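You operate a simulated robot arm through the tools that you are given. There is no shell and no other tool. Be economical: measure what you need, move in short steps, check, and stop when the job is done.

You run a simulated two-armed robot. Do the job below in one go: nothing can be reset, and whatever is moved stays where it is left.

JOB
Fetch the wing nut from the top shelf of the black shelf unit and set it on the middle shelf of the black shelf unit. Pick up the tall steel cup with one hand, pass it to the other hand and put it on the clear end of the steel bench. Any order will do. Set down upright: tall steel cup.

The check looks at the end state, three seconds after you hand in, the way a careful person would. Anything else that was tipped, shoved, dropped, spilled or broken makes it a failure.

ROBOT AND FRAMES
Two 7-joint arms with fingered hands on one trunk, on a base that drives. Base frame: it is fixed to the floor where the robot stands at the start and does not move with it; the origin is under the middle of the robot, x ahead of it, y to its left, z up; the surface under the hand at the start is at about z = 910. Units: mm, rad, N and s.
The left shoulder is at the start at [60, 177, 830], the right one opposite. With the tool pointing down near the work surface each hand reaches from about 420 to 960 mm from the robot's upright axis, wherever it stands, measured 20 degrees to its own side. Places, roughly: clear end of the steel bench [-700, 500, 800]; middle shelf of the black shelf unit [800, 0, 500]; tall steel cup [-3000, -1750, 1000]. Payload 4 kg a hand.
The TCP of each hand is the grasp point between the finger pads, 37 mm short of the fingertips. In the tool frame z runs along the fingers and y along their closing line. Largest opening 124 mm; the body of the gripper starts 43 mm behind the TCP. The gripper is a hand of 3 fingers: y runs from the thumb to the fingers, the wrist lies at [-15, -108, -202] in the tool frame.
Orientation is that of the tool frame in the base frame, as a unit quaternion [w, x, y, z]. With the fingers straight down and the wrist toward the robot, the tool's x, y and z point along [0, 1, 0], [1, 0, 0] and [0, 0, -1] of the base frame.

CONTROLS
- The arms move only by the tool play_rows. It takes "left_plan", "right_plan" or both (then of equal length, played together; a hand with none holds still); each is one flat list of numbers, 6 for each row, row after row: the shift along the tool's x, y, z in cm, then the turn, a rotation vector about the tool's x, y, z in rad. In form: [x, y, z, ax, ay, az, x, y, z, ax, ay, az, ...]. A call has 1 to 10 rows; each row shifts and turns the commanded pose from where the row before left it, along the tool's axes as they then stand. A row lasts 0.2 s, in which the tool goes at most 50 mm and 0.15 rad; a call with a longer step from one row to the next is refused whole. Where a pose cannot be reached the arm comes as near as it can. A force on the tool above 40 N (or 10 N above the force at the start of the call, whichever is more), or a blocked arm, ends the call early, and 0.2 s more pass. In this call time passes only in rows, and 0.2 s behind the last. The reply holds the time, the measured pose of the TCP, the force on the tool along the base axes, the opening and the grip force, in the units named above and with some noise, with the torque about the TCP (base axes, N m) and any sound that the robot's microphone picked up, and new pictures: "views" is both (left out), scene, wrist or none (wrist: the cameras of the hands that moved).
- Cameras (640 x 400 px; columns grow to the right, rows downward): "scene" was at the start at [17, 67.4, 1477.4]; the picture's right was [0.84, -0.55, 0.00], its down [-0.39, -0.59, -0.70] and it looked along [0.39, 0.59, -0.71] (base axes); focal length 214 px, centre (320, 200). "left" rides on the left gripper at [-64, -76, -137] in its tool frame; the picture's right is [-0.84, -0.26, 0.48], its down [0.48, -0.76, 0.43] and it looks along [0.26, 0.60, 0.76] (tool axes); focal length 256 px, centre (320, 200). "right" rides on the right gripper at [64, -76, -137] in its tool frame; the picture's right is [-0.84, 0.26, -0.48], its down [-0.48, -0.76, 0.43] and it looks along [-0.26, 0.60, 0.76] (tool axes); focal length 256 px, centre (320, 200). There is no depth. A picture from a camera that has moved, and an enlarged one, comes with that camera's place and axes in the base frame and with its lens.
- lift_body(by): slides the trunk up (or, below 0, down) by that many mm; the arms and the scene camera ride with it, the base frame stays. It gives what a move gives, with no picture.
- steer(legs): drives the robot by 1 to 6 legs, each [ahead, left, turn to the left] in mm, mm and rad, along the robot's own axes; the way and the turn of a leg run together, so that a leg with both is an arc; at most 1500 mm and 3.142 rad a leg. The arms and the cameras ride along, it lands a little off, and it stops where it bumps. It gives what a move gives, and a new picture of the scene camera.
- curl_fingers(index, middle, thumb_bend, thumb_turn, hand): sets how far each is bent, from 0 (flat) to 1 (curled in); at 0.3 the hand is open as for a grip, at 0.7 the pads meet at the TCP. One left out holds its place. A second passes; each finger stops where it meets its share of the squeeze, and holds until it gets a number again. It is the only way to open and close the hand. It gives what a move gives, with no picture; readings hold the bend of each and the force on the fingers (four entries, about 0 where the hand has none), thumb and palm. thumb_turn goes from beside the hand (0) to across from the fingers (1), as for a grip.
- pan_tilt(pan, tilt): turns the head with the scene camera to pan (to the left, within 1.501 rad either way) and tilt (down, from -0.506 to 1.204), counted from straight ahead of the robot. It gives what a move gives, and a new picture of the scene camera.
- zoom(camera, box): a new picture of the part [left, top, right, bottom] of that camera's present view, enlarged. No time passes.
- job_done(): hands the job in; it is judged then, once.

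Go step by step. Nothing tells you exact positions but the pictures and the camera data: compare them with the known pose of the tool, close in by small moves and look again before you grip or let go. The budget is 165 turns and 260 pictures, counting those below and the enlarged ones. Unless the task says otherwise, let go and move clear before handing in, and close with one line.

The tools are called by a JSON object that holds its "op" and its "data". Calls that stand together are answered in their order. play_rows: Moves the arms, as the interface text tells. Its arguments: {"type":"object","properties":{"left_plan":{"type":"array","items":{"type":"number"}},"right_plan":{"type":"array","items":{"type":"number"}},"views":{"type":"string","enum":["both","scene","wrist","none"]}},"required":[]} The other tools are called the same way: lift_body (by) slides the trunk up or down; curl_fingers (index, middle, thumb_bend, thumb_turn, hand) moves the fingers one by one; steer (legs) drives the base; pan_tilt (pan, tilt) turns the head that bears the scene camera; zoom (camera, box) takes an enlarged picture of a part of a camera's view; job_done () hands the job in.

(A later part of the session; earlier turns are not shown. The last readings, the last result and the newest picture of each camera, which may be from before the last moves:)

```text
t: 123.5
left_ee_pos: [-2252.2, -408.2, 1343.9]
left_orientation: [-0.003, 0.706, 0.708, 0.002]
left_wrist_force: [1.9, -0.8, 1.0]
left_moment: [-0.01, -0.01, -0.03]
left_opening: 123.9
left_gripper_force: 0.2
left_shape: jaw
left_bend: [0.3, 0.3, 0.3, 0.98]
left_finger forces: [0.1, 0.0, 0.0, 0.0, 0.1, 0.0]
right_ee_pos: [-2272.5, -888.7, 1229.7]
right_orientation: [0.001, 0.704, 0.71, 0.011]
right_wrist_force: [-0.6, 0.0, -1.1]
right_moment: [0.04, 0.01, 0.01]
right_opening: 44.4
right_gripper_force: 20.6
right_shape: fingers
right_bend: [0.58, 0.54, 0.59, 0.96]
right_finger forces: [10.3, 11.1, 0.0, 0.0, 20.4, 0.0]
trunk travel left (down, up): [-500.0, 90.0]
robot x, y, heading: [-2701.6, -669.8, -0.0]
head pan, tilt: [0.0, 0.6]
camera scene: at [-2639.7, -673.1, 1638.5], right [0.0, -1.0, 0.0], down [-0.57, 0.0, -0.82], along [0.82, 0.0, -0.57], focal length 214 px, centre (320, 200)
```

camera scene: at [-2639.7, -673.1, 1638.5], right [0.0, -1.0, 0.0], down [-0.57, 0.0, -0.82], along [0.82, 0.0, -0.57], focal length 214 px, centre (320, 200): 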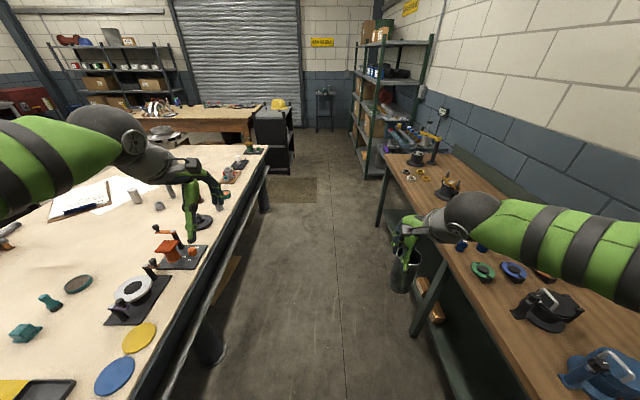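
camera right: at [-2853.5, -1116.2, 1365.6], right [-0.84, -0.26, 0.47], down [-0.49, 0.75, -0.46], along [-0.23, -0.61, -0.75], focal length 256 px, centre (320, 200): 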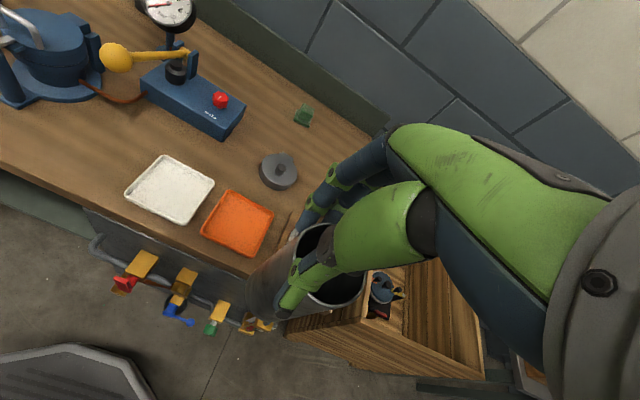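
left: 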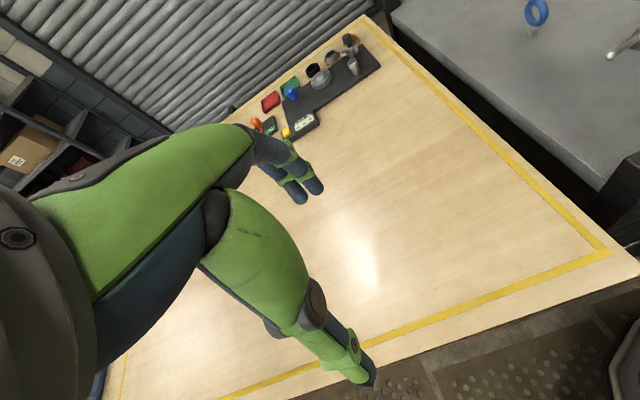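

I'll bring the cup in front of me with the right hand, and rotate the left hand about 60° so its fingers come in from the left, sloping down.

{"op": "play_rows", "data": {"right_plan": [4, 1.25, 0, 0, 0, 0, 4, 1.25, 0, 0, 0, 0, 4, 1.25, 0, 0, 0, 0, 4, 1.25, 0, 0, 0, 0, 0, 0, 0, 0, 0, 0, 0, 0, 0, 0, 0, 0, 0, 0, 0, 0, 0, 0], "left_plan": [0, 0, 0, 0, -0.15, 0, 0, 0, 0, 0, -0.15, 0, 0, 0, 0, 0, -0.15, 0, 0, 0, 0, 0, -0.15, 0, 0, 0, 0, 0, -0.15, 0, 0, 0, 0, 0, -0.15, 0, 0, 0, 0, 0, -0.15, 0]}}

```text
t: 125.1
left_ee_pos: [-2251.5, -407.2, 1343.9]
left_orientation: [0.354, 0.612, 0.614, -0.352]
left_wrist_force: [-0.4, -0.5, -0.6]
left_moment: [0.02, -0.06, 0.01]
left_opening: 123.9
left_gripper_force: 0.1
left_shape: jaw
left_bend: [0.3, 0.3, 0.3, 0.98]
left_finger forces: [0.0, 0.0, 0.1, 0.0, 0.0, 0.0]
right_ee_pos: [-2224.2, -728.4, 1234.0]
right_orientation: [0.0, 0.704, 0.71, 0.011]
right_wrist_force: [-0.4, -0.1, -1.2]
right_moment: [0.04, -0.01, 0.01]
right_opening: 44.0
right_gripper_force: 20.5
right_shape: fingers
right_bend: [0.58, 0.54, 0.6, 0.96]
right_finger forces: [10.1, 11.0, 0.1, 0.0, 20.1, 0.1]
trunk travel left (down, up): [-500.0, 90.0]
robot x, y, heading: [-2699.0, -669.4, -0.0]
head pan, tilt: [0.0, 0.6]
camera scene: at [-2639.6, -672.8, 1638.6], right [0.0, -1.0, 0.0], down [-0.57, 0.0, -0.82], along [0.82, 0.0, -0.57], focal length 214 px, centre (320, 200)
camera right: at [-2303.4, -668.9, 1369.1], right [0.26, -0.84, 0.47], down [-0.75, -0.48, -0.45], along [0.61, -0.24, -0.75], focal length 256 px, centre (320, 200)
camera left: at [-2328.6, -320.3, 1467.3], right [-0.25, -0.84, 0.48], down [-0.76, -0.14, -0.64], along [0.6, -0.53, -0.6], focal length 256 px, centre (320, 200)
```

scene: 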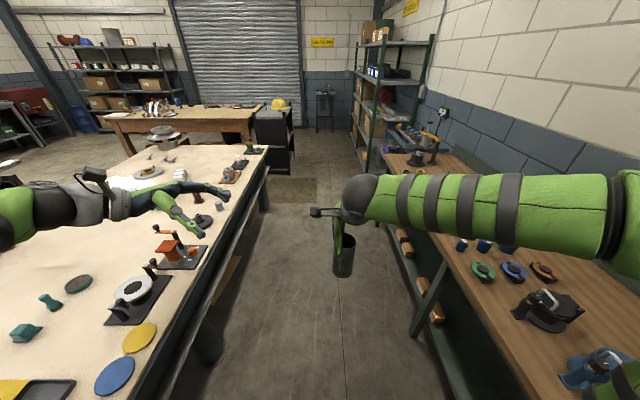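
right: 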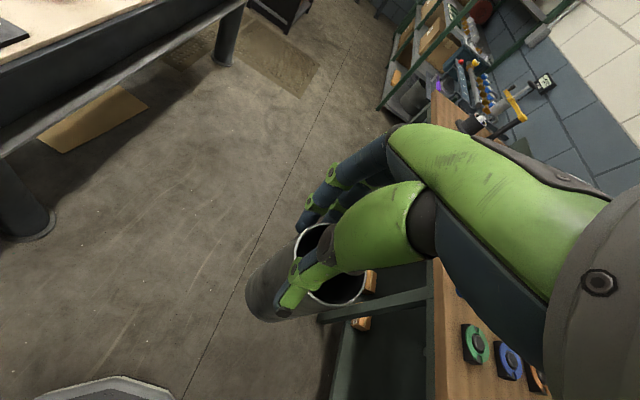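
left: 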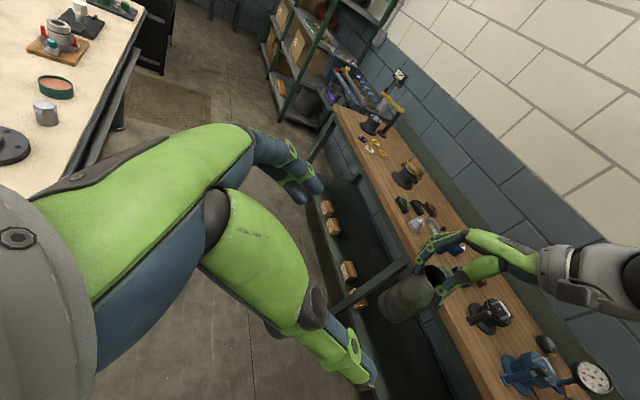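

Both hands are in view. I'll enlarge the left view to measure the cup accurately.

{"op": "zoom", "data": {"camera": "left", "box": [350, 210, 510, 340]}}

{"op": "zoom", "data": {"camera": "scene", "box": [280, 160, 420, 290]}}

```text
3.08 times, centred on (430, 275) of left
camera zoom: at [-2328.6, -320.3, 1467.3], right [-0.25, -0.84, 0.48], down [-0.76, -0.14, -0.64], along [0.6, -0.53, -0.6], focal length 788 px, centre (-18, -31)
```

zoom: 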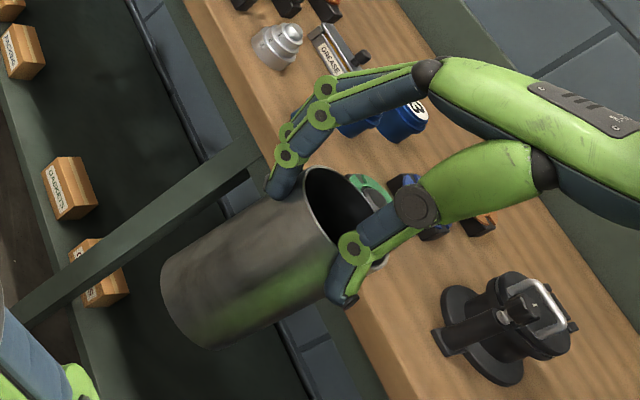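

```text
3.08 times, centred on (350, 225) of scene
camera zoom: at [-2639.6, -672.8, 1638.6], right [0.0, -1.0, 0.0], down [-0.57, 0.0, -0.82], along [0.82, 0.0, -0.57], focal length 660 px, centre (228, 123)
```

zoom: 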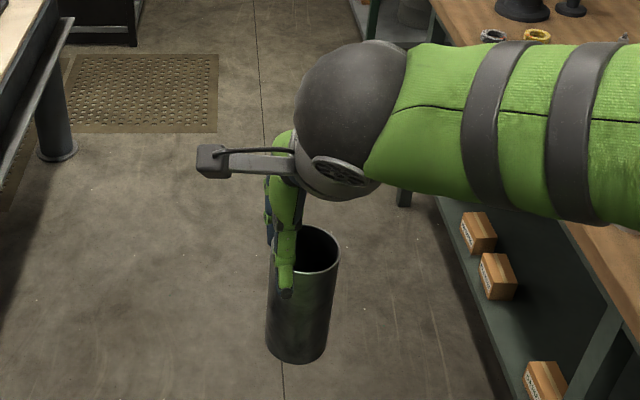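

The cup's axis is at about [-2220, -742], rim z≈1210, base z≈1084, Ø≈58 mm, and only the top 20 mm is held. I'll bring the open left hand in along its own axis, stopping 140 mm short.

{"op": "play_rows", "data": {"left_plan": [0.13, 0.5, 4.1, 0, 0, 0, 0.13, 0.5, 4.1, 0, 0, 0, 0.13, 0.5, 4.1, 0, 0, 0, 0.13, 0.5, 4.1, 0, 0, 0, 0.13, 0.5, 4.1, 0, 0, 0, 0.13, 0.5, 4.1, 0, 0, 0]}}

{"op": "zoom", "data": {"camera": "scene", "box": [220, 140, 420, 290]}}

```text
t: 126.5
left_ee_pos: [-2221.3, -616.2, 1212.0]
left_orientation: [0.351, 0.611, 0.616, -0.352]
left_wrist_force: [0.0, -0.1, 0.2]
left_moment: [0.02, 0.0, 0.0]
left_opening: 124.0
left_gripper_force: 0.0
left_shape: jaw
left_bend: [0.3, 0.3, 0.3, 0.98]
left_finger forces: [0.0, 0.0, 0.1, 0.0, 0.0, 0.0]
right_ee_pos: [-2223.2, -728.7, 1233.1]
right_orientation: [0.0, 0.704, 0.71, 0.011]
right_wrist_force: [0.0, 0.2, -0.7]
right_moment: [0.04, -0.01, 0.0]
right_opening: 44.1
right_gripper_force: 20.7
right_shape: fingers
right_bend: [0.58, 0.54, 0.6, 0.96]
right_finger forces: [10.1, 11.1, 0.0, 0.0, 20.0, 0.0]
trunk travel left (down, up): [-500.0, 90.0]
robot x, y, heading: [-2702.3, -671.3, 0.0]
head pan, tilt: [0.0, 0.6]
camera scene: at [-2638.9, -673.6, 1638.5], right [0.0, -1.0, 0.0], down [-0.57, 0.0, -0.82], along [0.82, 0.0, -0.57], focal length 214 px, centre (320, 200)
camera left: at [-2297.6, -530.6, 1336.4], right [-0.25, -0.84, 0.48], down [-0.76, -0.13, -0.64], along [0.6, -0.53, -0.61], focal length 256 px, centre (320, 200)
```

scene: 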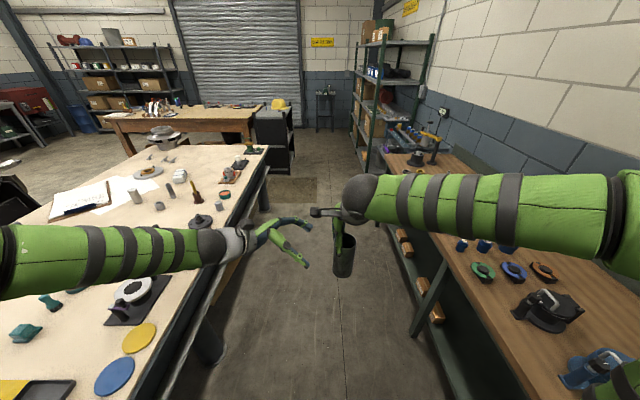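
left: 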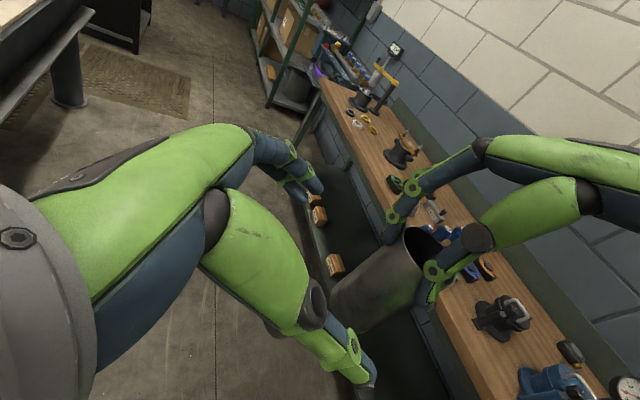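

```text
2.67 times, centred on (320, 215) of scene
camera zoom: at [-2638.9, -673.6, 1638.5], right [0.0, -1.0, 0.0], down [-0.57, 0.0, -0.82], along [0.82, 0.0, -0.57], focal length 572 px, centre (320, 160)
```

zoom: 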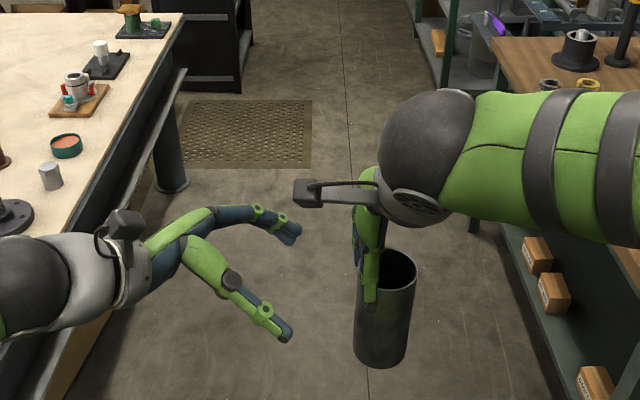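

The left hand is lined up with the cup's middle. I'll advance 90 mm and check.

{"op": "play_rows", "data": {"left_plan": [0, 0, 3.0, 0, 0, 0, 0, 0, 3.0, 0, 0, 0, 0, 0, 3.0, 0, 0, 0], "views": "wrist"}}

{"op": "zoom", "data": {"camera": "scene", "box": [250, 160, 410, 290]}}

```text
t: 127.3
left_ee_pos: [-2220.3, -693.4, 1168.0]
left_orientation: [0.353, 0.612, 0.614, -0.351]
left_wrist_force: [0.4, -0.3, 0.8]
left_moment: [0.02, -0.01, 0.01]
left_opening: 123.8
left_gripper_force: 0.0
left_shape: jaw
left_bend: [0.3, 0.3, 0.3, 0.98]
left_finger forces: [0.1, 0.0, 0.0, 0.1, 0.0, 0.0]
right_ee_pos: [-2224.4, -729.9, 1232.6]
right_orientation: [0.0, 0.704, 0.71, 0.011]
right_wrist_force: [-0.2, 0.3, -1.2]
right_moment: [0.02, 0.04, -0.01]
right_opening: 43.9
right_gripper_force: 20.8
right_shape: fingers
right_bend: [0.58, 0.54, 0.6, 0.96]
right_finger forces: [9.9, 11.1, 0.0, 0.0, 20.0, 0.0]
trunk travel left (down, up): [-500.0, 90.0]
robot x, y, heading: [-2701.8, -674.5, -0.003]
head pan, tilt: [0.0, 0.6]
camera left: at [-2297.5, -608.0, 1291.9], right [-0.25, -0.84, 0.48], down [-0.76, -0.13, -0.64], along [0.6, -0.53, -0.6], focal length 256 px, centre (320, 200)
```

left: 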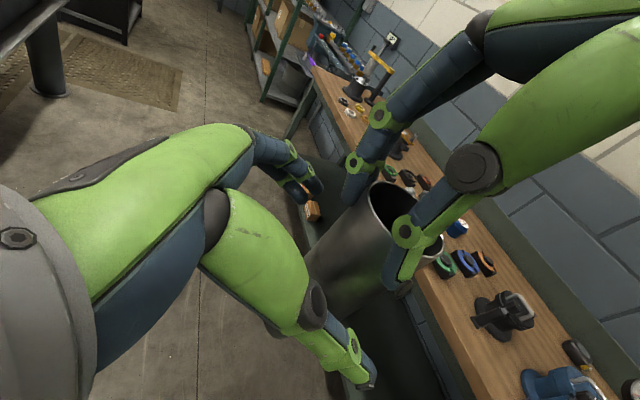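

```text
3.08 times, centred on (330, 225) of scene
camera zoom: at [-2639.0, -673.8, 1638.5], right [0.0, -1.0, 0.0], down [-0.57, 0.0, -0.82], along [0.82, 0.0, -0.57], focal length 660 px, centre (289, 123)
```

zoom: 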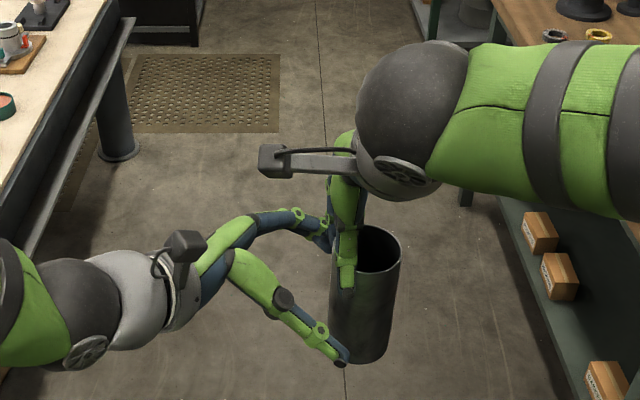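

The thumb is on the near side and the fingers on the far side of the cup, below the right hand's fingers. I'll advance the last 45 mm.

{"op": "play_rows", "data": {"left_plan": [0, 0, 2.5, 0, 0, 0, 0, 0, 2.3, 0, 0, 0], "views": "wrist"}}

{"op": "zoom", "data": {"camera": "scene", "box": [250, 160, 410, 290]}}

```text
t: 127.9
left_ee_pos: [-2219.8, -734.9, 1143.9]
left_orientation: [0.353, 0.612, 0.615, -0.351]
left_wrist_force: [0.4, -0.8, -0.2]
left_moment: [-0.02, 0.01, 0.01]
left_opening: 123.6
left_gripper_force: 0.0
left_shape: jaw
left_bend: [0.3, 0.3, 0.3, 0.98]
left_finger forces: [0.0, 0.1, 0.0, 0.1, 0.1, 0.0]
right_ee_pos: [-2224.9, -729.0, 1233.1]
right_orientation: [0.0, 0.704, 0.71, 0.012]
right_wrist_force: [-0.9, -0.5, -1.3]
right_moment: [0.03, 0.02, 0.03]
right_opening: 44.1
right_gripper_force: 20.3
right_shape: fingers
right_bend: [0.58, 0.54, 0.6, 0.96]
right_finger forces: [9.9, 11.1, 0.1, 0.0, 20.1, 0.0]
trunk travel left (down, up): [-500.0, 90.0]
robot x, y, heading: [-2704.6, -674.4, 0.003]
head pan, tilt: [0.0, 0.6]
camera left: at [-2297.3, -648.8, 1267.2], right [-0.25, -0.84, 0.48], down [-0.76, -0.13, -0.64], along [0.6, -0.53, -0.6], focal length 256 px, centre (320, 200)
```

left: 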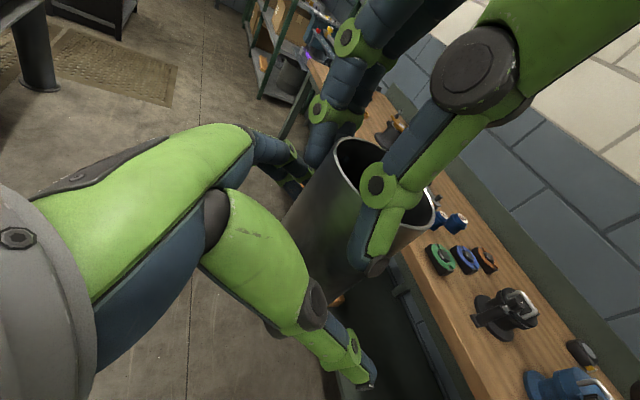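

```text
3.08 times, centred on (330, 225) of scene
camera zoom: at [-2639.5, -673.3, 1638.6], right [0.0, -1.0, 0.0], down [-0.57, 0.0, -0.82], along [0.82, 0.0, -0.57], focal length 660 px, centre (289, 123)
```

zoom: 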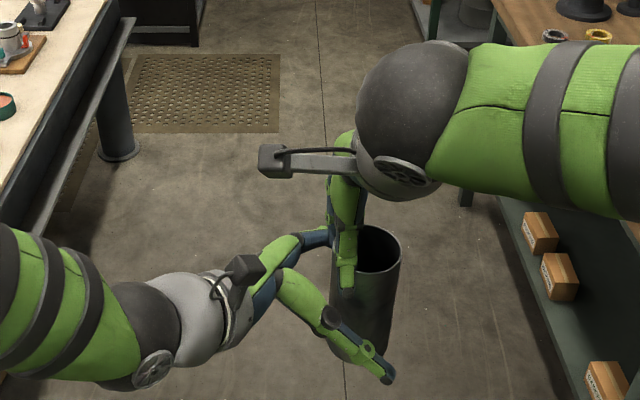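

It's in place. I'll close the left hand gradually.

{"op": "curl_fingers", "data": {"hand": "left", "index": 0.5, "middle": 0.5, "thumb_bend": 0.5}}

{"op": "zoom", "data": {"camera": "scene", "box": [250, 160, 410, 290]}}

```text
t: 128.9
left_ee_pos: [-2221.2, -733.7, 1143.4]
left_orientation: [0.351, 0.613, 0.614, -0.352]
left_wrist_force: [-9.9, -0.6, -6.4]
left_moment: [-0.01, -0.22, 0.06]
left_opening: 68.6
left_gripper_force: 5.0
left_shape: fingers
left_bend: [0.5, 0.5, 0.48, 0.98]
left_finger forces: [0.0, 0.0, 0.0, 0.0, 9.5, 0.0]
right_ee_pos: [-2224.6, -728.8, 1234.5]
right_orientation: [0.001, 0.703, 0.711, 0.012]
right_wrist_force: [10.4, 0.3, 4.0]
right_moment: [0.01, -0.64, 0.0]
right_opening: 40.0
right_gripper_force: 21.1
right_shape: fingers
right_bend: [0.58, 0.53, 0.61, 0.96]
right_finger forces: [11.8, 13.2, 0.0, 0.0, 15.9, 0.0]
trunk travel left (down, up): [-500.0, 90.0]
robot x, y, heading: [-2701.0, -673.4, -0.002]
head pan, tilt: [0.0, 0.6]
```

```text
3.08 times, centred on (330, 225) of scene
camera zoom: at [-2639.6, -673.0, 1638.6], right [0.0, -1.0, 0.0], down [-0.57, 0.0, -0.82], along [0.82, 0.0, -0.57], focal length 660 px, centre (289, 123)
```

zoom: 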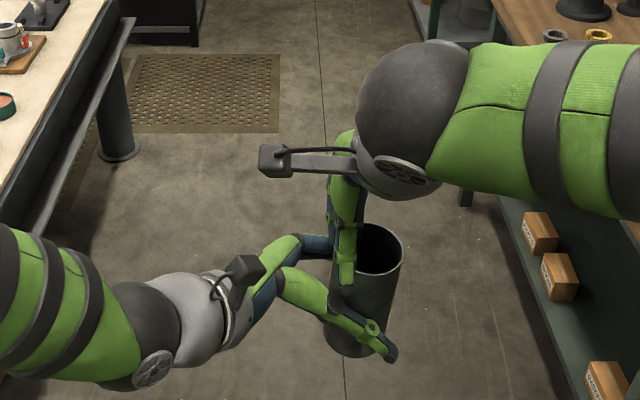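

The thumb touched first; I'll bring the fingers in to meet it.

{"op": "curl_fingers", "data": {"hand": "left", "index": 0.75, "middle": 0.75}}

{"op": "curl_fingers", "data": {"hand": "left", "index": 0.75, "middle": 0.75, "thumb_bend": 0.75}}

{"op": "zoom", "data": {"camera": "scene", "box": [250, 160, 410, 290]}}

```text
t: 129.9
left_ee_pos: [-2219.7, -733.9, 1144.4]
left_orientation: [0.353, 0.612, 0.615, -0.351]
left_wrist_force: [2.2, -4.5, -8.3]
left_moment: [0.16, 0.03, -0.08]
left_opening: 59.0
left_gripper_force: 26.8
left_shape: fingers
left_bend: [0.63, 0.61, 0.45, 0.98]
left_finger forces: [18.0, 11.6, 0.0, 0.0, 23.6, 0.1]
right_ee_pos: [-2224.2, -728.5, 1233.2]
right_orientation: [0.0, 0.704, 0.71, 0.011]
right_wrist_force: [-1.7, 4.4, 8.5]
right_moment: [0.23, 0.18, 0.07]
right_opening: 37.1
right_gripper_force: 20.9
right_shape: fingers
right_bend: [0.6, 0.54, 0.61, 0.96]
right_finger forces: [8.5, 9.6, 0.0, 0.1, 23.0, 0.1]
trunk travel left (down, up): [-500.0, 90.0]
robot x, y, heading: [-2694.2, -672.2, 0.001]
head pan, tilt: [0.0, 0.6]
```

```text
t: 130.9
left_ee_pos: [-2220.8, -734.4, 1143.5]
left_orientation: [0.352, 0.613, 0.613, -0.351]
left_wrist_force: [-5.1, -0.8, -6.8]
left_moment: [0.0, -0.35, -0.01]
left_opening: 62.3
left_gripper_force: 36.4
left_shape: fingers
left_bend: [0.62, 0.6, 0.48, 0.98]
left_finger forces: [20.6, 13.6, 0.1, 0.1, 38.6, 0.0]
right_ee_pos: [-2225.0, -730.4, 1233.4]
right_orientation: [-0.001, 0.704, 0.71, 0.012]
right_wrist_force: [6.5, 1.6, 8.3]
right_moment: [0.11, -0.21, 0.0]
right_opening: 36.2
right_gripper_force: 19.6
right_shape: fingers
right_bend: [0.6, 0.54, 0.62, 0.96]
right_finger forces: [9.3, 12.3, 0.1, 0.1, 17.5, 0.0]
trunk travel left (down, up): [-500.0, 90.0]
robot x, y, heading: [-2699.6, -668.9, 0.0]
head pan, tilt: [0.0, 0.6]
```

```text
3.08 times, centred on (330, 225) of scene
camera zoom: at [-2639.6, -673.0, 1638.6], right [0.0, -1.0, 0.0], down [-0.57, 0.0, -0.82], along [0.82, 0.0, -0.57], focal length 660 px, centre (289, 123)
```

zoom: 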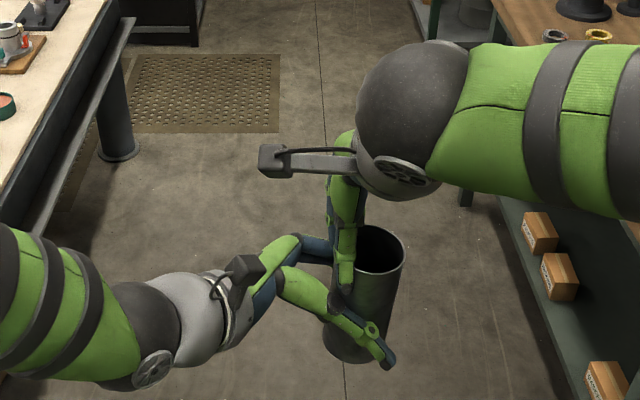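

The left hand holds with about 36 N. Now I'll release the right hand and lift it straight up.

{"op": "curl_fingers", "data": {"hand": "right", "index": 0.4, "middle": 0.4, "thumb_bend": 0.4}}

{"op": "zoom", "data": {"camera": "scene", "box": [250, 160, 410, 290]}}

{"op": "play_rows", "data": {"right_plan": [0, 0, -2.0, 0, 0, 0, 0, 0, -3.0, 0, 0, 0, 0, 0, -4.0, 0, 0, 0], "views": "scene"}}

```text
t: 131.9
left_ee_pos: [-2219.8, -734.9, 1143.6]
left_orientation: [0.352, 0.612, 0.614, -0.351]
left_wrist_force: [0.0, -0.2, -0.9]
left_moment: [0.01, -0.01, -0.01]
left_opening: 61.9
left_gripper_force: 35.8
left_shape: fingers
left_bend: [0.61, 0.6, 0.49, 0.96]
left_finger forces: [22.5, 13.6, 0.0, 0.0, 35.1, 0.0]
right_ee_pos: [-2224.5, -729.0, 1234.0]
right_orientation: [0.0, 0.704, 0.71, 0.011]
right_wrist_force: [-0.3, -0.6, 0.1]
right_moment: [0.01, 0.02, -0.04]
right_opening: 92.7
right_gripper_force: 0.0
right_shape: fingers
right_bend: [0.4, 0.4, 0.4, 0.97]
right_finger forces: [0.1, 0.0, 0.0, 0.0, 0.0, 0.0]
trunk travel left (down, up): [-500.0, 90.0]
robot x, y, heading: [-2702.8, -673.3, 0.002]
head pan, tilt: [0.0, 0.6]
```

```text
3.08 times, centred on (330, 225) of scene
camera zoom: at [-2639.6, -673.0, 1638.6], right [0.0, -1.0, 0.0], down [-0.57, 0.0, -0.82], along [0.82, 0.0, -0.57], focal length 660 px, centre (289, 123)
```

zoom: 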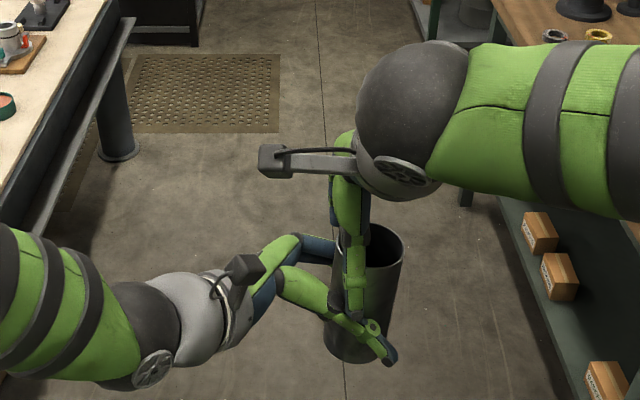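

```text
t: 132.7
left_ee_pos: [-2220.4, -734.2, 1143.3]
left_orientation: [0.352, 0.612, 0.615, -0.351]
left_wrist_force: [-0.2, -0.9, -1.0]
left_moment: [0.0, 0.02, 0.0]
left_opening: 61.8
left_gripper_force: 35.7
left_shape: fingers
left_bend: [0.61, 0.6, 0.49, 0.96]
left_finger forces: [22.5, 13.6, 0.1, 0.0, 35.1, 0.0]
right_ee_pos: [-2226.3, -729.0, 1323.4]
right_orientation: [0.0, 0.704, 0.71, 0.011]
right_wrist_force: [-0.3, 0.1, 0.0]
right_moment: [-0.01, -0.03, 0.02]
right_opening: 93.2
right_gripper_force: 0.1
right_shape: fingers
right_bend: [0.4, 0.4, 0.4, 0.97]
right_finger forces: [0.0, 0.0, 0.0, 0.0, 0.0, 0.0]
trunk travel left (down, up): [-500.0, 90.0]
robot x, y, heading: [-2697.1, -670.6, -0.002]
head pan, tilt: [0.0, 0.6]
camera scene: at [-2639.8, -673.0, 1638.5], right [0.0, -1.0, 0.0], down [-0.56, 0.0, -0.83], along [0.83, 0.0, -0.56], focal length 214 px, centre (320, 200)
```

scene: 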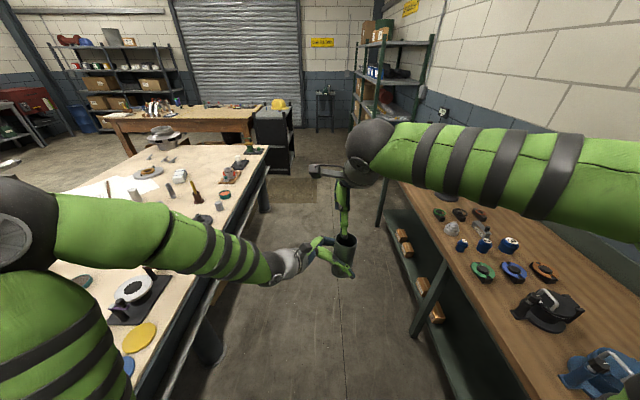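

The cup is now in the left hand alone. I'll move the right hand aside, then drive back down the aisle toward the bench's clear end.

{"op": "play_rows", "data": {"right_plan": [-4.5, 0, 0, 0, 0, 0, -4.5, 0, 0, 0, 0, 0, -4.5, 0, 0, 0, 0, 0, -4.5, 0, 0, 0, 0, 0], "views": "none"}}

{"op": "steer", "data": {"legs": [[1200, 0, 0], [1000, 0, 0]]}}

```text
t: 133.7
left_ee_pos: [-2219.6, -734.2, 1143.2]
left_orientation: [0.353, 0.612, 0.615, -0.351]
left_wrist_force: [-0.2, 0.6, -1.6]
left_moment: [0.02, -0.05, -0.02]
left_opening: 61.8
left_gripper_force: 35.8
left_shape: fingers
left_bend: [0.61, 0.6, 0.49, 0.96]
left_finger forces: [22.4, 13.8, 0.0, 0.0, 34.9, 0.0]
right_ee_pos: [-2223.9, -910.4, 1319.4]
right_orientation: [0.0, 0.704, 0.71, 0.012]
right_wrist_force: [0.3, -0.3, -0.9]
right_moment: [-0.01, -0.01, 0.02]
right_opening: 93.0
right_gripper_force: 0.0
right_shape: fingers
right_bend: [0.4, 0.4, 0.4, 0.98]
right_finger forces: [0.0, 0.0, 0.1, 0.0, 0.0, 0.0]
trunk travel left (down, up): [-500.0, 90.0]
robot x, y, heading: [-2703.5, -675.7, -0.002]
head pan, tilt: [0.0, 0.6]
```

```text
t: 144.5
left_ee_pos: [-24.9, -763.0, 1144.4]
left_orientation: [0.351, 0.615, 0.611, -0.353]
left_wrist_force: [0.5, 0.0, -1.0]
left_moment: [0.02, 0.01, 0.01]
left_opening: 61.8
left_gripper_force: 35.8
left_shape: fingers
left_bend: [0.61, 0.6, 0.49, 0.96]
left_finger forces: [22.4, 13.7, 0.0, 0.1, 34.9, 0.0]
right_ee_pos: [-30.8, -938.6, 1320.0]
right_orientation: [0.0, 0.708, 0.706, 0.011]
right_wrist_force: [0.2, 0.3, -0.2]
right_moment: [0.05, 0.02, -0.02]
right_opening: 93.2
right_gripper_force: 0.1
right_shape: fingers
right_bend: [0.4, 0.4, 0.4, 0.98]
right_finger forces: [0.0, 0.1, 0.0, 0.0, 0.1, 0.1]
trunk travel left (down, up): [-500.0, 90.0]
robot x, y, heading: [-504.6, -693.6, -0.011]
head pan, tilt: [0.0, 0.6]
camera scene: at [-444.4, -703.5, 1639.3], right [-0.01, -1.0, 0.0], down [-0.56, 0.01, -0.83], along [0.83, -0.01, -0.56], focal length 214 px, centre (320, 200)
```

scene: 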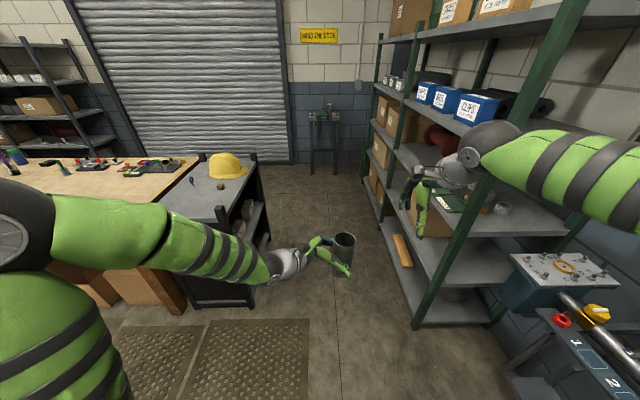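

At (-505, -694). I'll turn left to face the steel bench and look over its clear end.

{"op": "steer", "data": {"legs": [[0, 0, 1.58]]}}

{"op": "pan_tilt", "data": {"pan": 0.0, "tilt": 0.7}}

```text
t: 148.8
left_ee_pos: [-453.8, -224.8, 1144.4]
left_orientation: [0.5, 0.002, 0.866, -0.001]
left_wrist_force: [0.7, -0.2, -2.2]
left_moment: [0.02, 0.01, 0.01]
left_opening: 61.2
left_gripper_force: 33.8
left_shape: fingers
left_bend: [0.61, 0.6, 0.49, 0.96]
left_finger forces: [21.3, 13.1, 0.1, 0.0, 33.5, 0.1]
right_ee_pos: [-280.0, -231.8, 1321.7]
right_orientation: [-0.005, 0.0, 1.0, 0.009]
right_wrist_force: [-0.6, 1.3, -0.2]
right_moment: [0.03, -0.02, -0.01]
right_opening: 93.3
right_gripper_force: 0.1
right_shape: fingers
right_bend: [0.4, 0.4, 0.4, 0.98]
right_finger forces: [0.0, 0.0, 0.0, 0.0, 0.1, 0.0]
trunk travel left (down, up): [-500.0, 90.0]
robot x, y, heading: [-517.5, -700.7, 1.564]
head pan, tilt: [0.0, 0.6]
camera scene: at [-515.1, -647.7, 1638.8], right [1.0, -0.01, 0.0], down [0.0, -0.56, -0.83], along [0.01, 0.83, -0.56], focal length 214 px, centre (320, 200)
```

scene: 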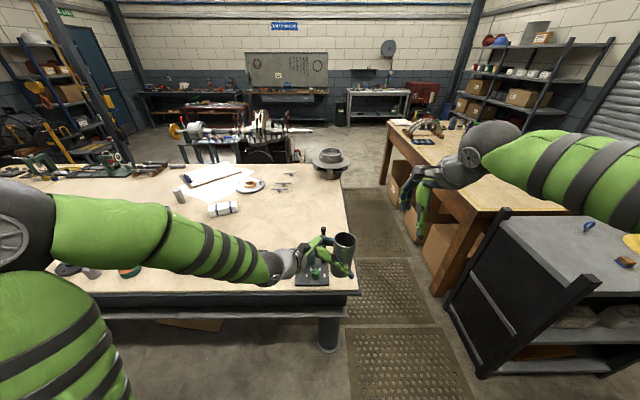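

```text
t: 149.4
left_ee_pos: [-452.7, -223.0, 1143.5]
left_orientation: [0.499, 0.002, 0.866, -0.001]
left_wrist_force: [-0.8, 0.0, -1.3]
left_moment: [0.01, 0.05, -0.02]
left_opening: 61.6
left_gripper_force: 33.5
left_shape: fingers
left_bend: [0.61, 0.6, 0.49, 0.96]
left_finger forces: [21.4, 13.1, 0.0, 0.0, 33.6, 0.1]
right_ee_pos: [-278.3, -230.4, 1320.7]
right_orientation: [-0.005, 0.0, 1.0, 0.008]
right_wrist_force: [-0.2, -0.1, -0.4]
right_moment: [-0.02, 0.02, -0.03]
right_opening: 93.4
right_gripper_force: 0.0
right_shape: fingers
right_bend: [0.4, 0.4, 0.4, 0.98]
right_finger forces: [0.0, 0.0, 0.0, 0.0, 0.0, 0.1]
trunk travel left (down, up): [-500.0, 90.0]
robot x, y, heading: [-513.8, -702.4, 1.563]
head pan, tilt: [0.0, 0.7]
camera scene: at [-513.6, -649.7, 1630.2], right [1.0, -0.01, 0.0], down [-0.01, -0.64, -0.77], along [0.01, 0.77, -0.64], focal length 214 px, centre (320, 200)
```

scene: 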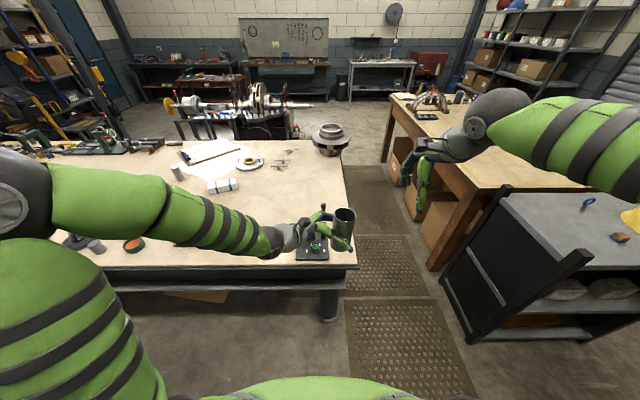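

The clear area is around [-640, 340]: no objects within 200 mm. I'll drive in closer and carry the cup over it, staying high.

{"op": "steer", "data": {"legs": [[220, -64, 0.007]]}}

{"op": "play_rows", "data": {"left_plan": [1.25, 3.4, -2.17, 0, 0, 0, 1.25, 3.4, -2.17, 0, 0, 0, 1.25, 3.4, -2.17, 0, 0, 0, 1.25, 3.4, -2.17, 0, 0, 0, 1.25, 3.4, -2.17, 0, 0, 0, 1.25, 3.4, -2.17, 0, 0, 0, 1.25, 3.4, -2.17, 0, 0, 0, 1.25, 3.4, -2.17, 0, 0, 0, 1.25, 3.4, -2.17, 0, 0, 0, 1.25, 3.4, -2.17, 0, 0, 0]}}

```text
t: 151.0
left_ee_pos: [-457.7, -91.4, 1142.9]
left_orientation: [0.499, -0.003, 0.866, 0.0]
left_wrist_force: [-1.0, 0.6, -0.6]
left_moment: [0.02, -0.01, -0.02]
left_opening: 61.1
left_gripper_force: 33.8
left_shape: fingers
left_bend: [0.61, 0.6, 0.49, 0.96]
left_finger forces: [21.5, 13.1, 0.0, 0.1, 33.5, 0.0]
right_ee_pos: [-283.7, -94.0, 1320.8]
right_orientation: [-0.006, -0.005, 1.0, 0.008]
right_wrist_force: [0.1, 0.9, -0.3]
right_moment: [-0.05, -0.03, 0.02]
right_opening: 93.2
right_gripper_force: 0.1
right_shape: fingers
right_bend: [0.4, 0.4, 0.4, 0.98]
right_finger forces: [0.1, 0.1, 0.0, 0.1, 0.0, 0.0]
trunk travel left (down, up): [-500.0, 90.0]
robot x, y, heading: [-517.7, -572.3, 1.569]
head pan, tilt: [0.0, 0.7]
stopped in leg 1: the robot was blocked; the commanded pose is now the measured one
camera scene: at [-515.9, -515.5, 1629.9], right [1.0, 0.0, 0.0], down [0.0, -0.64, -0.76], along [0.0, 0.76, -0.64], focal length 214 px, centre (320, 200)
```

scene: 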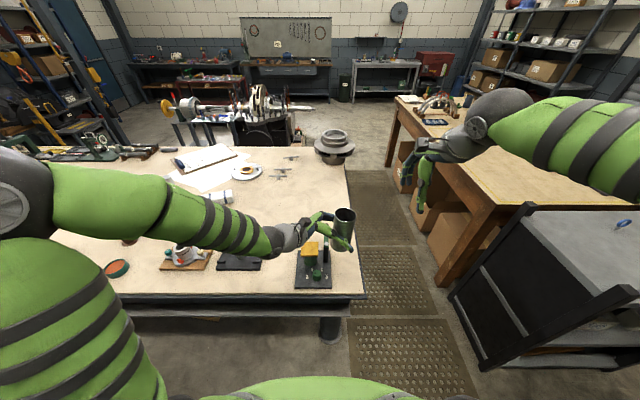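

```text
t: 153.2
left_ee_pos: [-706.6, 248.2, 1146.8]
left_orientation: [0.499, -0.001, 0.867, 0.0]
left_wrist_force: [0.2, 0.1, -2.3]
left_moment: [-0.04, 0.01, 0.0]
left_opening: 60.9
left_gripper_force: 32.9
left_shape: fingers
left_bend: [0.61, 0.6, 0.49, 0.96]
left_finger forces: [20.9, 12.4, 0.0, 0.0, 32.6, 0.0]
right_ee_pos: [-281.6, -94.7, 1320.6]
right_orientation: [-0.006, -0.005, 1.0, 0.009]
right_wrist_force: [-0.5, -0.4, 0.3]
right_moment: [-0.01, -0.01, 0.03]
right_opening: 93.0
right_gripper_force: 0.1
right_shape: fingers
right_bend: [0.4, 0.4, 0.4, 0.98]
right_finger forces: [0.1, 0.0, 0.0, 0.0, 0.0, 0.0]
trunk travel left (down, up): [-500.0, 90.0]
robot x, y, heading: [-513.1, -570.8, 1.569]
head pan, tilt: [0.0, 0.7]
camera scene: at [-514.1, -516.6, 1630.1], right [1.0, 0.0, 0.0], down [0.0, -0.64, -0.76], along [0.0, 0.76, -0.64], focal length 214 px, centre (320, 200)
camera left: at [-793.7, 172.3, 1269.6], right [0.84, -0.25, 0.48], down [0.14, -0.76, -0.64], along [0.53, 0.6, -0.6], focal length 256 px, centre (320, 200)
```

scene: 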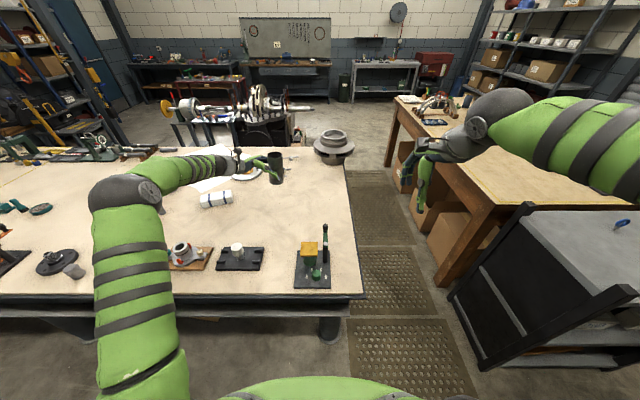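
left: 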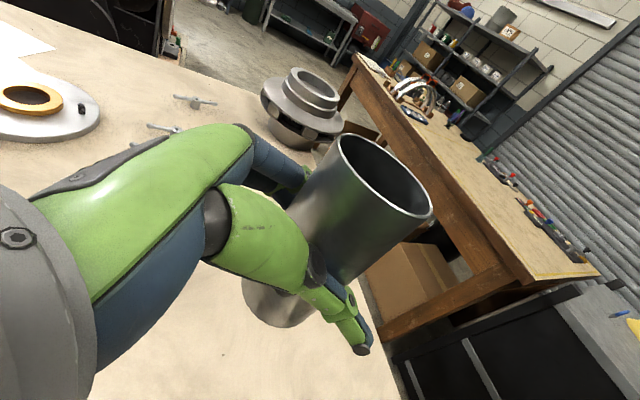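

The base stops at the bench rail here, but the arm reaches fine. I'll move the cup a little farther in while lowering it part way.

{"op": "play_rows", "data": {"left_plan": [2.35, 1.5, 1.93, 0, 0, 0, 2.35, 1.5, 1.93, 0, 0, 0, 2.35, 1.5, 1.93, 0, 0, 0, 2.35, 1.5, 1.93, 0, 0, 0]}}

{"op": "zoom", "data": {"camera": "scene", "box": [180, 120, 360, 290]}}

```text
t: 154.2
left_ee_pos: [-687.1, 308.0, 1024.3]
left_orientation: [0.5, -0.001, 0.866, 0.001]
left_wrist_force: [-0.3, 0.4, -1.8]
left_moment: [0.0, 0.03, 0.03]
left_opening: 61.0
left_gripper_force: 32.9
left_shape: fingers
left_bend: [0.61, 0.6, 0.49, 0.96]
left_finger forces: [20.8, 12.2, 0.0, 0.0, 32.3, 0.0]
right_ee_pos: [-280.2, -95.8, 1319.9]
right_orientation: [-0.006, -0.004, 1.0, 0.008]
right_wrist_force: [-0.2, -0.3, -0.7]
right_moment: [0.01, 0.01, 0.01]
right_opening: 93.1
right_gripper_force: 0.1
right_shape: fingers
right_bend: [0.4, 0.4, 0.4, 0.98]
right_finger forces: [0.0, 0.0, 0.1, 0.0, 0.0, 0.1]
trunk travel left (down, up): [-500.0, 90.0]
robot x, y, heading: [-513.4, -572.3, 1.571]
head pan, tilt: [0.0, 0.7]
camera scene: at [-513.4, -516.8, 1630.1], right [1.0, 0.0, 0.0], down [0.0, -0.64, -0.77], along [0.0, 0.77, -0.64], focal length 214 px, centre (320, 200)
camera left: at [-772.9, 232.2, 1147.8], right [0.84, -0.25, 0.48], down [0.14, -0.76, -0.64], along [0.53, 0.6, -0.6], focal length 256 px, centre (320, 200)
```

scene: 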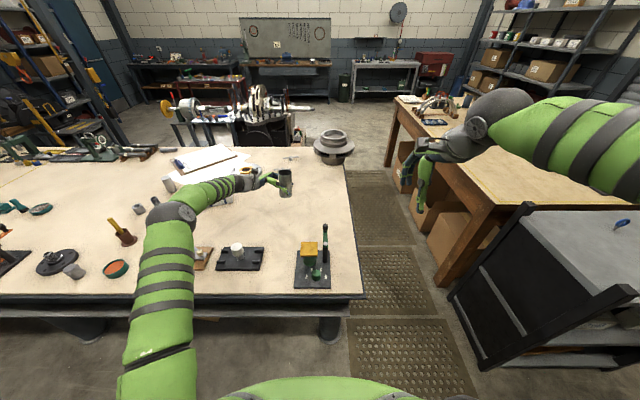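
left: 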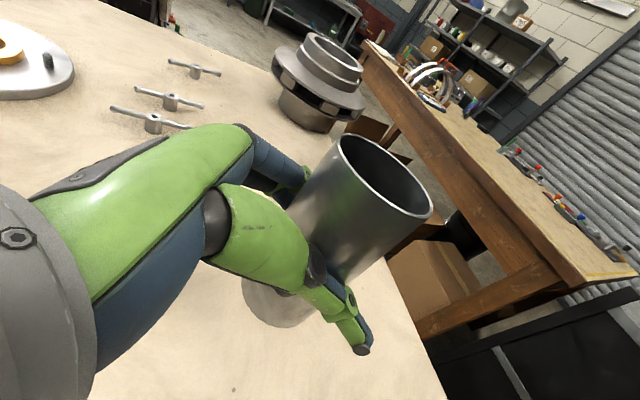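

```text
2.35 times, centred on (270, 205) of scene
camera zoom: at [-513.4, -516.8, 1630.1], right [1.0, 0.0, 0.0], down [0.0, -0.64, -0.77], along [0.0, 0.77, -0.64], focal length 505 px, centre (438, 188)
```

zoom: 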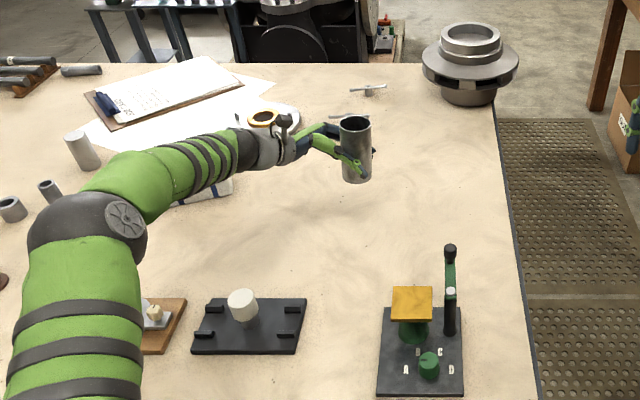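

The landing spot is clear all round. I'll lower another 120 mm.

{"op": "play_rows", "data": {"left_plan": [2.6, 0, 1.5, 0, 0, 0, 2.6, 0, 1.5, 0, 0, 0, 2.6, 0, 1.5, 0, 0, 0, 2.6, 0, 1.5, 0, 0, 0]}}

{"op": "zoom", "data": {"camera": "scene", "box": [200, 140, 340, 270]}}

```text
t: 155.2
left_ee_pos: [-687.5, 308.4, 904.1]
left_orientation: [0.5, 0.0, 0.866, 0.0]
left_wrist_force: [-1.0, -0.7, -1.0]
left_moment: [-0.03, 0.01, -0.03]
left_opening: 61.1
left_gripper_force: 32.4
left_shape: fingers
left_bend: [0.61, 0.6, 0.49, 0.96]
left_finger forces: [20.8, 12.2, 0.0, 0.0, 32.2, 0.1]
right_ee_pos: [-279.8, -95.7, 1321.6]
right_orientation: [-0.006, -0.004, 1.0, 0.009]
right_wrist_force: [0.1, 0.7, -0.3]
right_moment: [-0.01, 0.0, -0.01]
right_opening: 93.1
right_gripper_force: 0.0
right_shape: fingers
right_bend: [0.4, 0.4, 0.4, 0.98]
right_finger forces: [0.0, 0.0, 0.0, 0.0, 0.0, 0.1]
trunk travel left (down, up): [-500.0, 90.0]
robot x, y, heading: [-512.7, -570.7, 1.564]
head pan, tilt: [0.0, 0.7]
camera scene: at [-513.6, -517.0, 1630.1], right [1.0, 0.0, 0.0], down [0.0, -0.64, -0.77], along [0.0, 0.77, -0.64], focal length 214 px, centre (320, 200)
camera left: at [-774.3, 232.3, 1027.6], right [0.84, -0.25, 0.48], down [0.14, -0.76, -0.64], along [0.53, 0.6, -0.6], focal length 256 px, centre (320, 200)
```

scene: 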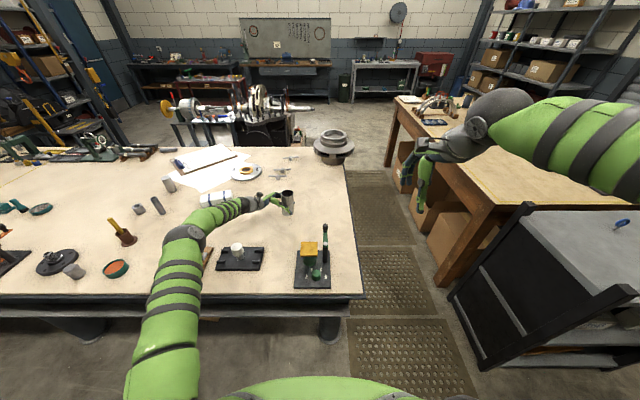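
left: 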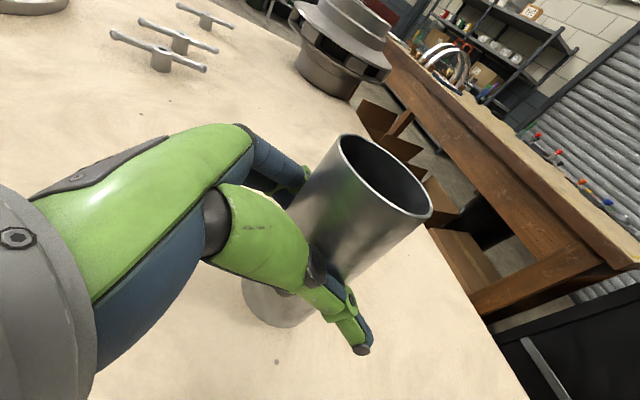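

```text
3.08 times, centred on (270, 205) of scene
camera zoom: at [-513.6, -517.0, 1630.1], right [1.0, 0.0, 0.0], down [0.0, -0.64, -0.77], along [0.0, 0.77, -0.64], focal length 660 px, centre (474, 185)
```

zoom: 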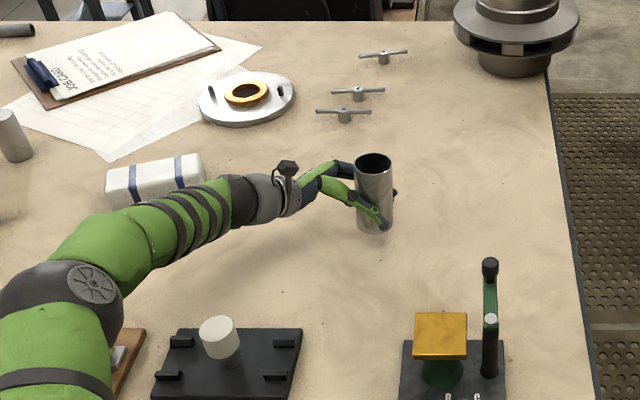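

The cup seems to lean about 0.1 rad, base toward −x. I'll rotate the hand by −0.1 about its closing axis to level it, then measure again.

{"op": "play_rows", "data": {"left_plan": [0, 0, 0, 0, -0.1, 0], "views": "none"}}

{"op": "zoom", "data": {"camera": "scene", "box": [260, 175, 310, 225]}}

{"op": "zoom", "data": {"camera": "left", "box": [220, 110, 460, 360]}}

```text
t: 155.6
left_ee_pos: [-687.6, 309.2, 904.2]
left_orientation: [0.542, -0.001, 0.841, 0.0]
left_wrist_force: [-0.8, -0.9, -1.4]
left_moment: [0.0, -0.04, 0.0]
left_opening: 61.1
left_gripper_force: 32.9
left_shape: fingers
left_bend: [0.61, 0.6, 0.49, 0.96]
left_finger forces: [20.5, 12.1, 0.1, 0.0, 32.3, 0.0]
right_ee_pos: [-281.4, -95.5, 1321.0]
right_orientation: [-0.007, -0.004, 1.0, 0.009]
right_wrist_force: [0.8, 0.4, -0.9]
right_moment: [0.0, 0.01, -0.02]
right_opening: 93.2
right_gripper_force: 0.0
right_shape: fingers
right_bend: [0.4, 0.4, 0.4, 0.98]
right_finger forces: [0.0, 0.1, 0.1, 0.0, 0.0, 0.1]
trunk travel left (down, up): [-500.0, 90.0]
robot x, y, heading: [-515.7, -568.6, 1.573]
head pan, tilt: [0.0, 0.7]
```

```text
8.00 times, centred on (285, 200) of scene
camera zoom: at [-513.9, -517.1, 1630.1], right [1.0, 0.0, 0.0], down [0.0, -0.64, -0.77], along [0.0, 0.77, -0.64], focal length 1716 px, centre (600, 200)
```

zoom: 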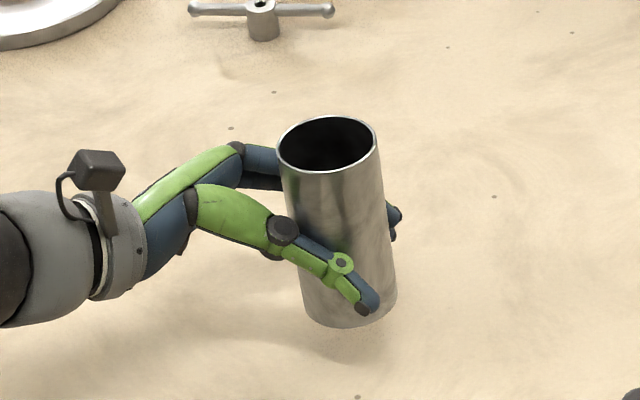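

```text
1.60 times, centred on (340, 235) of left
camera zoom: at [-786.4, 232.4, 1018.8], right [0.79, -0.25, 0.56], down [0.2, -0.76, -0.62], along [0.59, 0.6, -0.55], focal length 410 px, centre (288, 144)
```

zoom: 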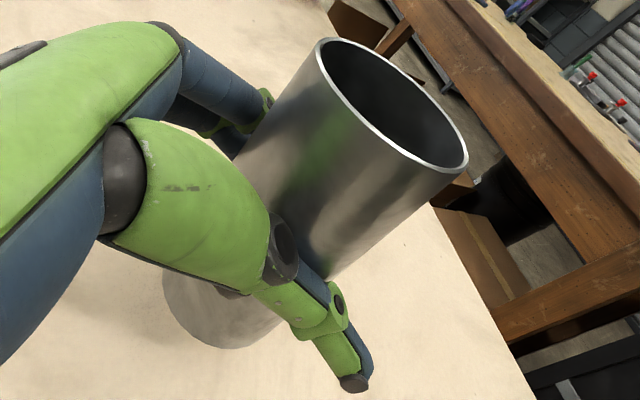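

The cup now measures upright (rim and base x match, apparent height as before). I'll lower 25 mm, then step down gently until it touches.

{"op": "play_rows", "data": {"left_plan": [2.28, 0, 1.03, 0, 0, 0], "views": "none"}}

{"op": "play_rows", "data": {"left_plan": [0.55, 0, 0.25, 0, 0, 0], "views": "none"}}

{"op": "zoom", "data": {"camera": "scene", "box": [260, 175, 310, 225]}}

```text
t: 156.0
left_ee_pos: [-687.4, 308.8, 879.1]
left_orientation: [0.542, 0.0, 0.84, 0.0]
left_wrist_force: [0.5, 0.4, -1.6]
left_moment: [-0.01, -0.03, -0.03]
left_opening: 60.6
left_gripper_force: 32.5
left_shape: fingers
left_bend: [0.61, 0.6, 0.49, 0.96]
left_finger forces: [20.6, 12.1, 0.0, 0.0, 32.0, 0.1]
right_ee_pos: [-281.5, -95.6, 1320.8]
right_orientation: [-0.006, -0.005, 1.0, 0.009]
right_wrist_force: [-0.6, 0.1, 0.0]
right_moment: [0.0, -0.01, 0.01]
right_opening: 93.0
right_gripper_force: 0.0
right_shape: fingers
right_bend: [0.4, 0.4, 0.4, 0.98]
right_finger forces: [0.1, 0.0, 0.1, 0.0, 0.0, 0.0]
trunk travel left (down, up): [-500.0, 90.0]
robot x, y, heading: [-514.5, -571.8, 1.572]
head pan, tilt: [0.0, 0.7]
```

```text
t: 156.4
left_ee_pos: [-686.8, 308.0, 873.4]
left_orientation: [0.541, -0.001, 0.841, 0.001]
left_wrist_force: [-0.3, -0.6, -2.5]
left_moment: [-0.01, -0.01, -0.03]
left_opening: 60.9
left_gripper_force: 32.4
left_shape: fingers
left_bend: [0.61, 0.6, 0.49, 0.96]
left_finger forces: [20.6, 12.1, 0.0, 0.0, 32.1, 0.0]
right_ee_pos: [-280.7, -95.3, 1321.1]
right_orientation: [-0.006, -0.004, 1.0, 0.009]
right_wrist_force: [-0.4, 0.3, -0.9]
right_moment: [0.0, -0.02, 0.01]
right_opening: 93.3
right_gripper_force: 0.1
right_shape: fingers
right_bend: [0.4, 0.4, 0.4, 0.98]
right_finger forces: [0.0, 0.1, 0.0, 0.0, 0.1, 0.0]
trunk travel left (down, up): [-500.0, 90.0]
robot x, y, heading: [-515.1, -572.1, 1.565]
head pan, tilt: [0.0, 0.7]
```

```text
8.00 times, centred on (285, 200) of scene
camera zoom: at [-513.5, -517.3, 1630.1], right [1.0, 0.0, 0.0], down [0.0, -0.64, -0.77], along [0.0, 0.77, -0.64], focal length 1716 px, centre (600, 200)
```

zoom: 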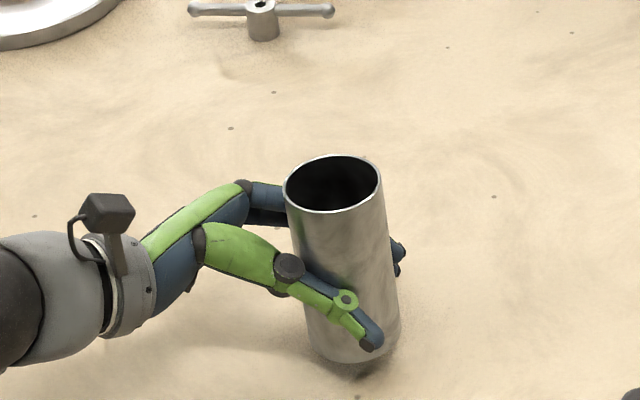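

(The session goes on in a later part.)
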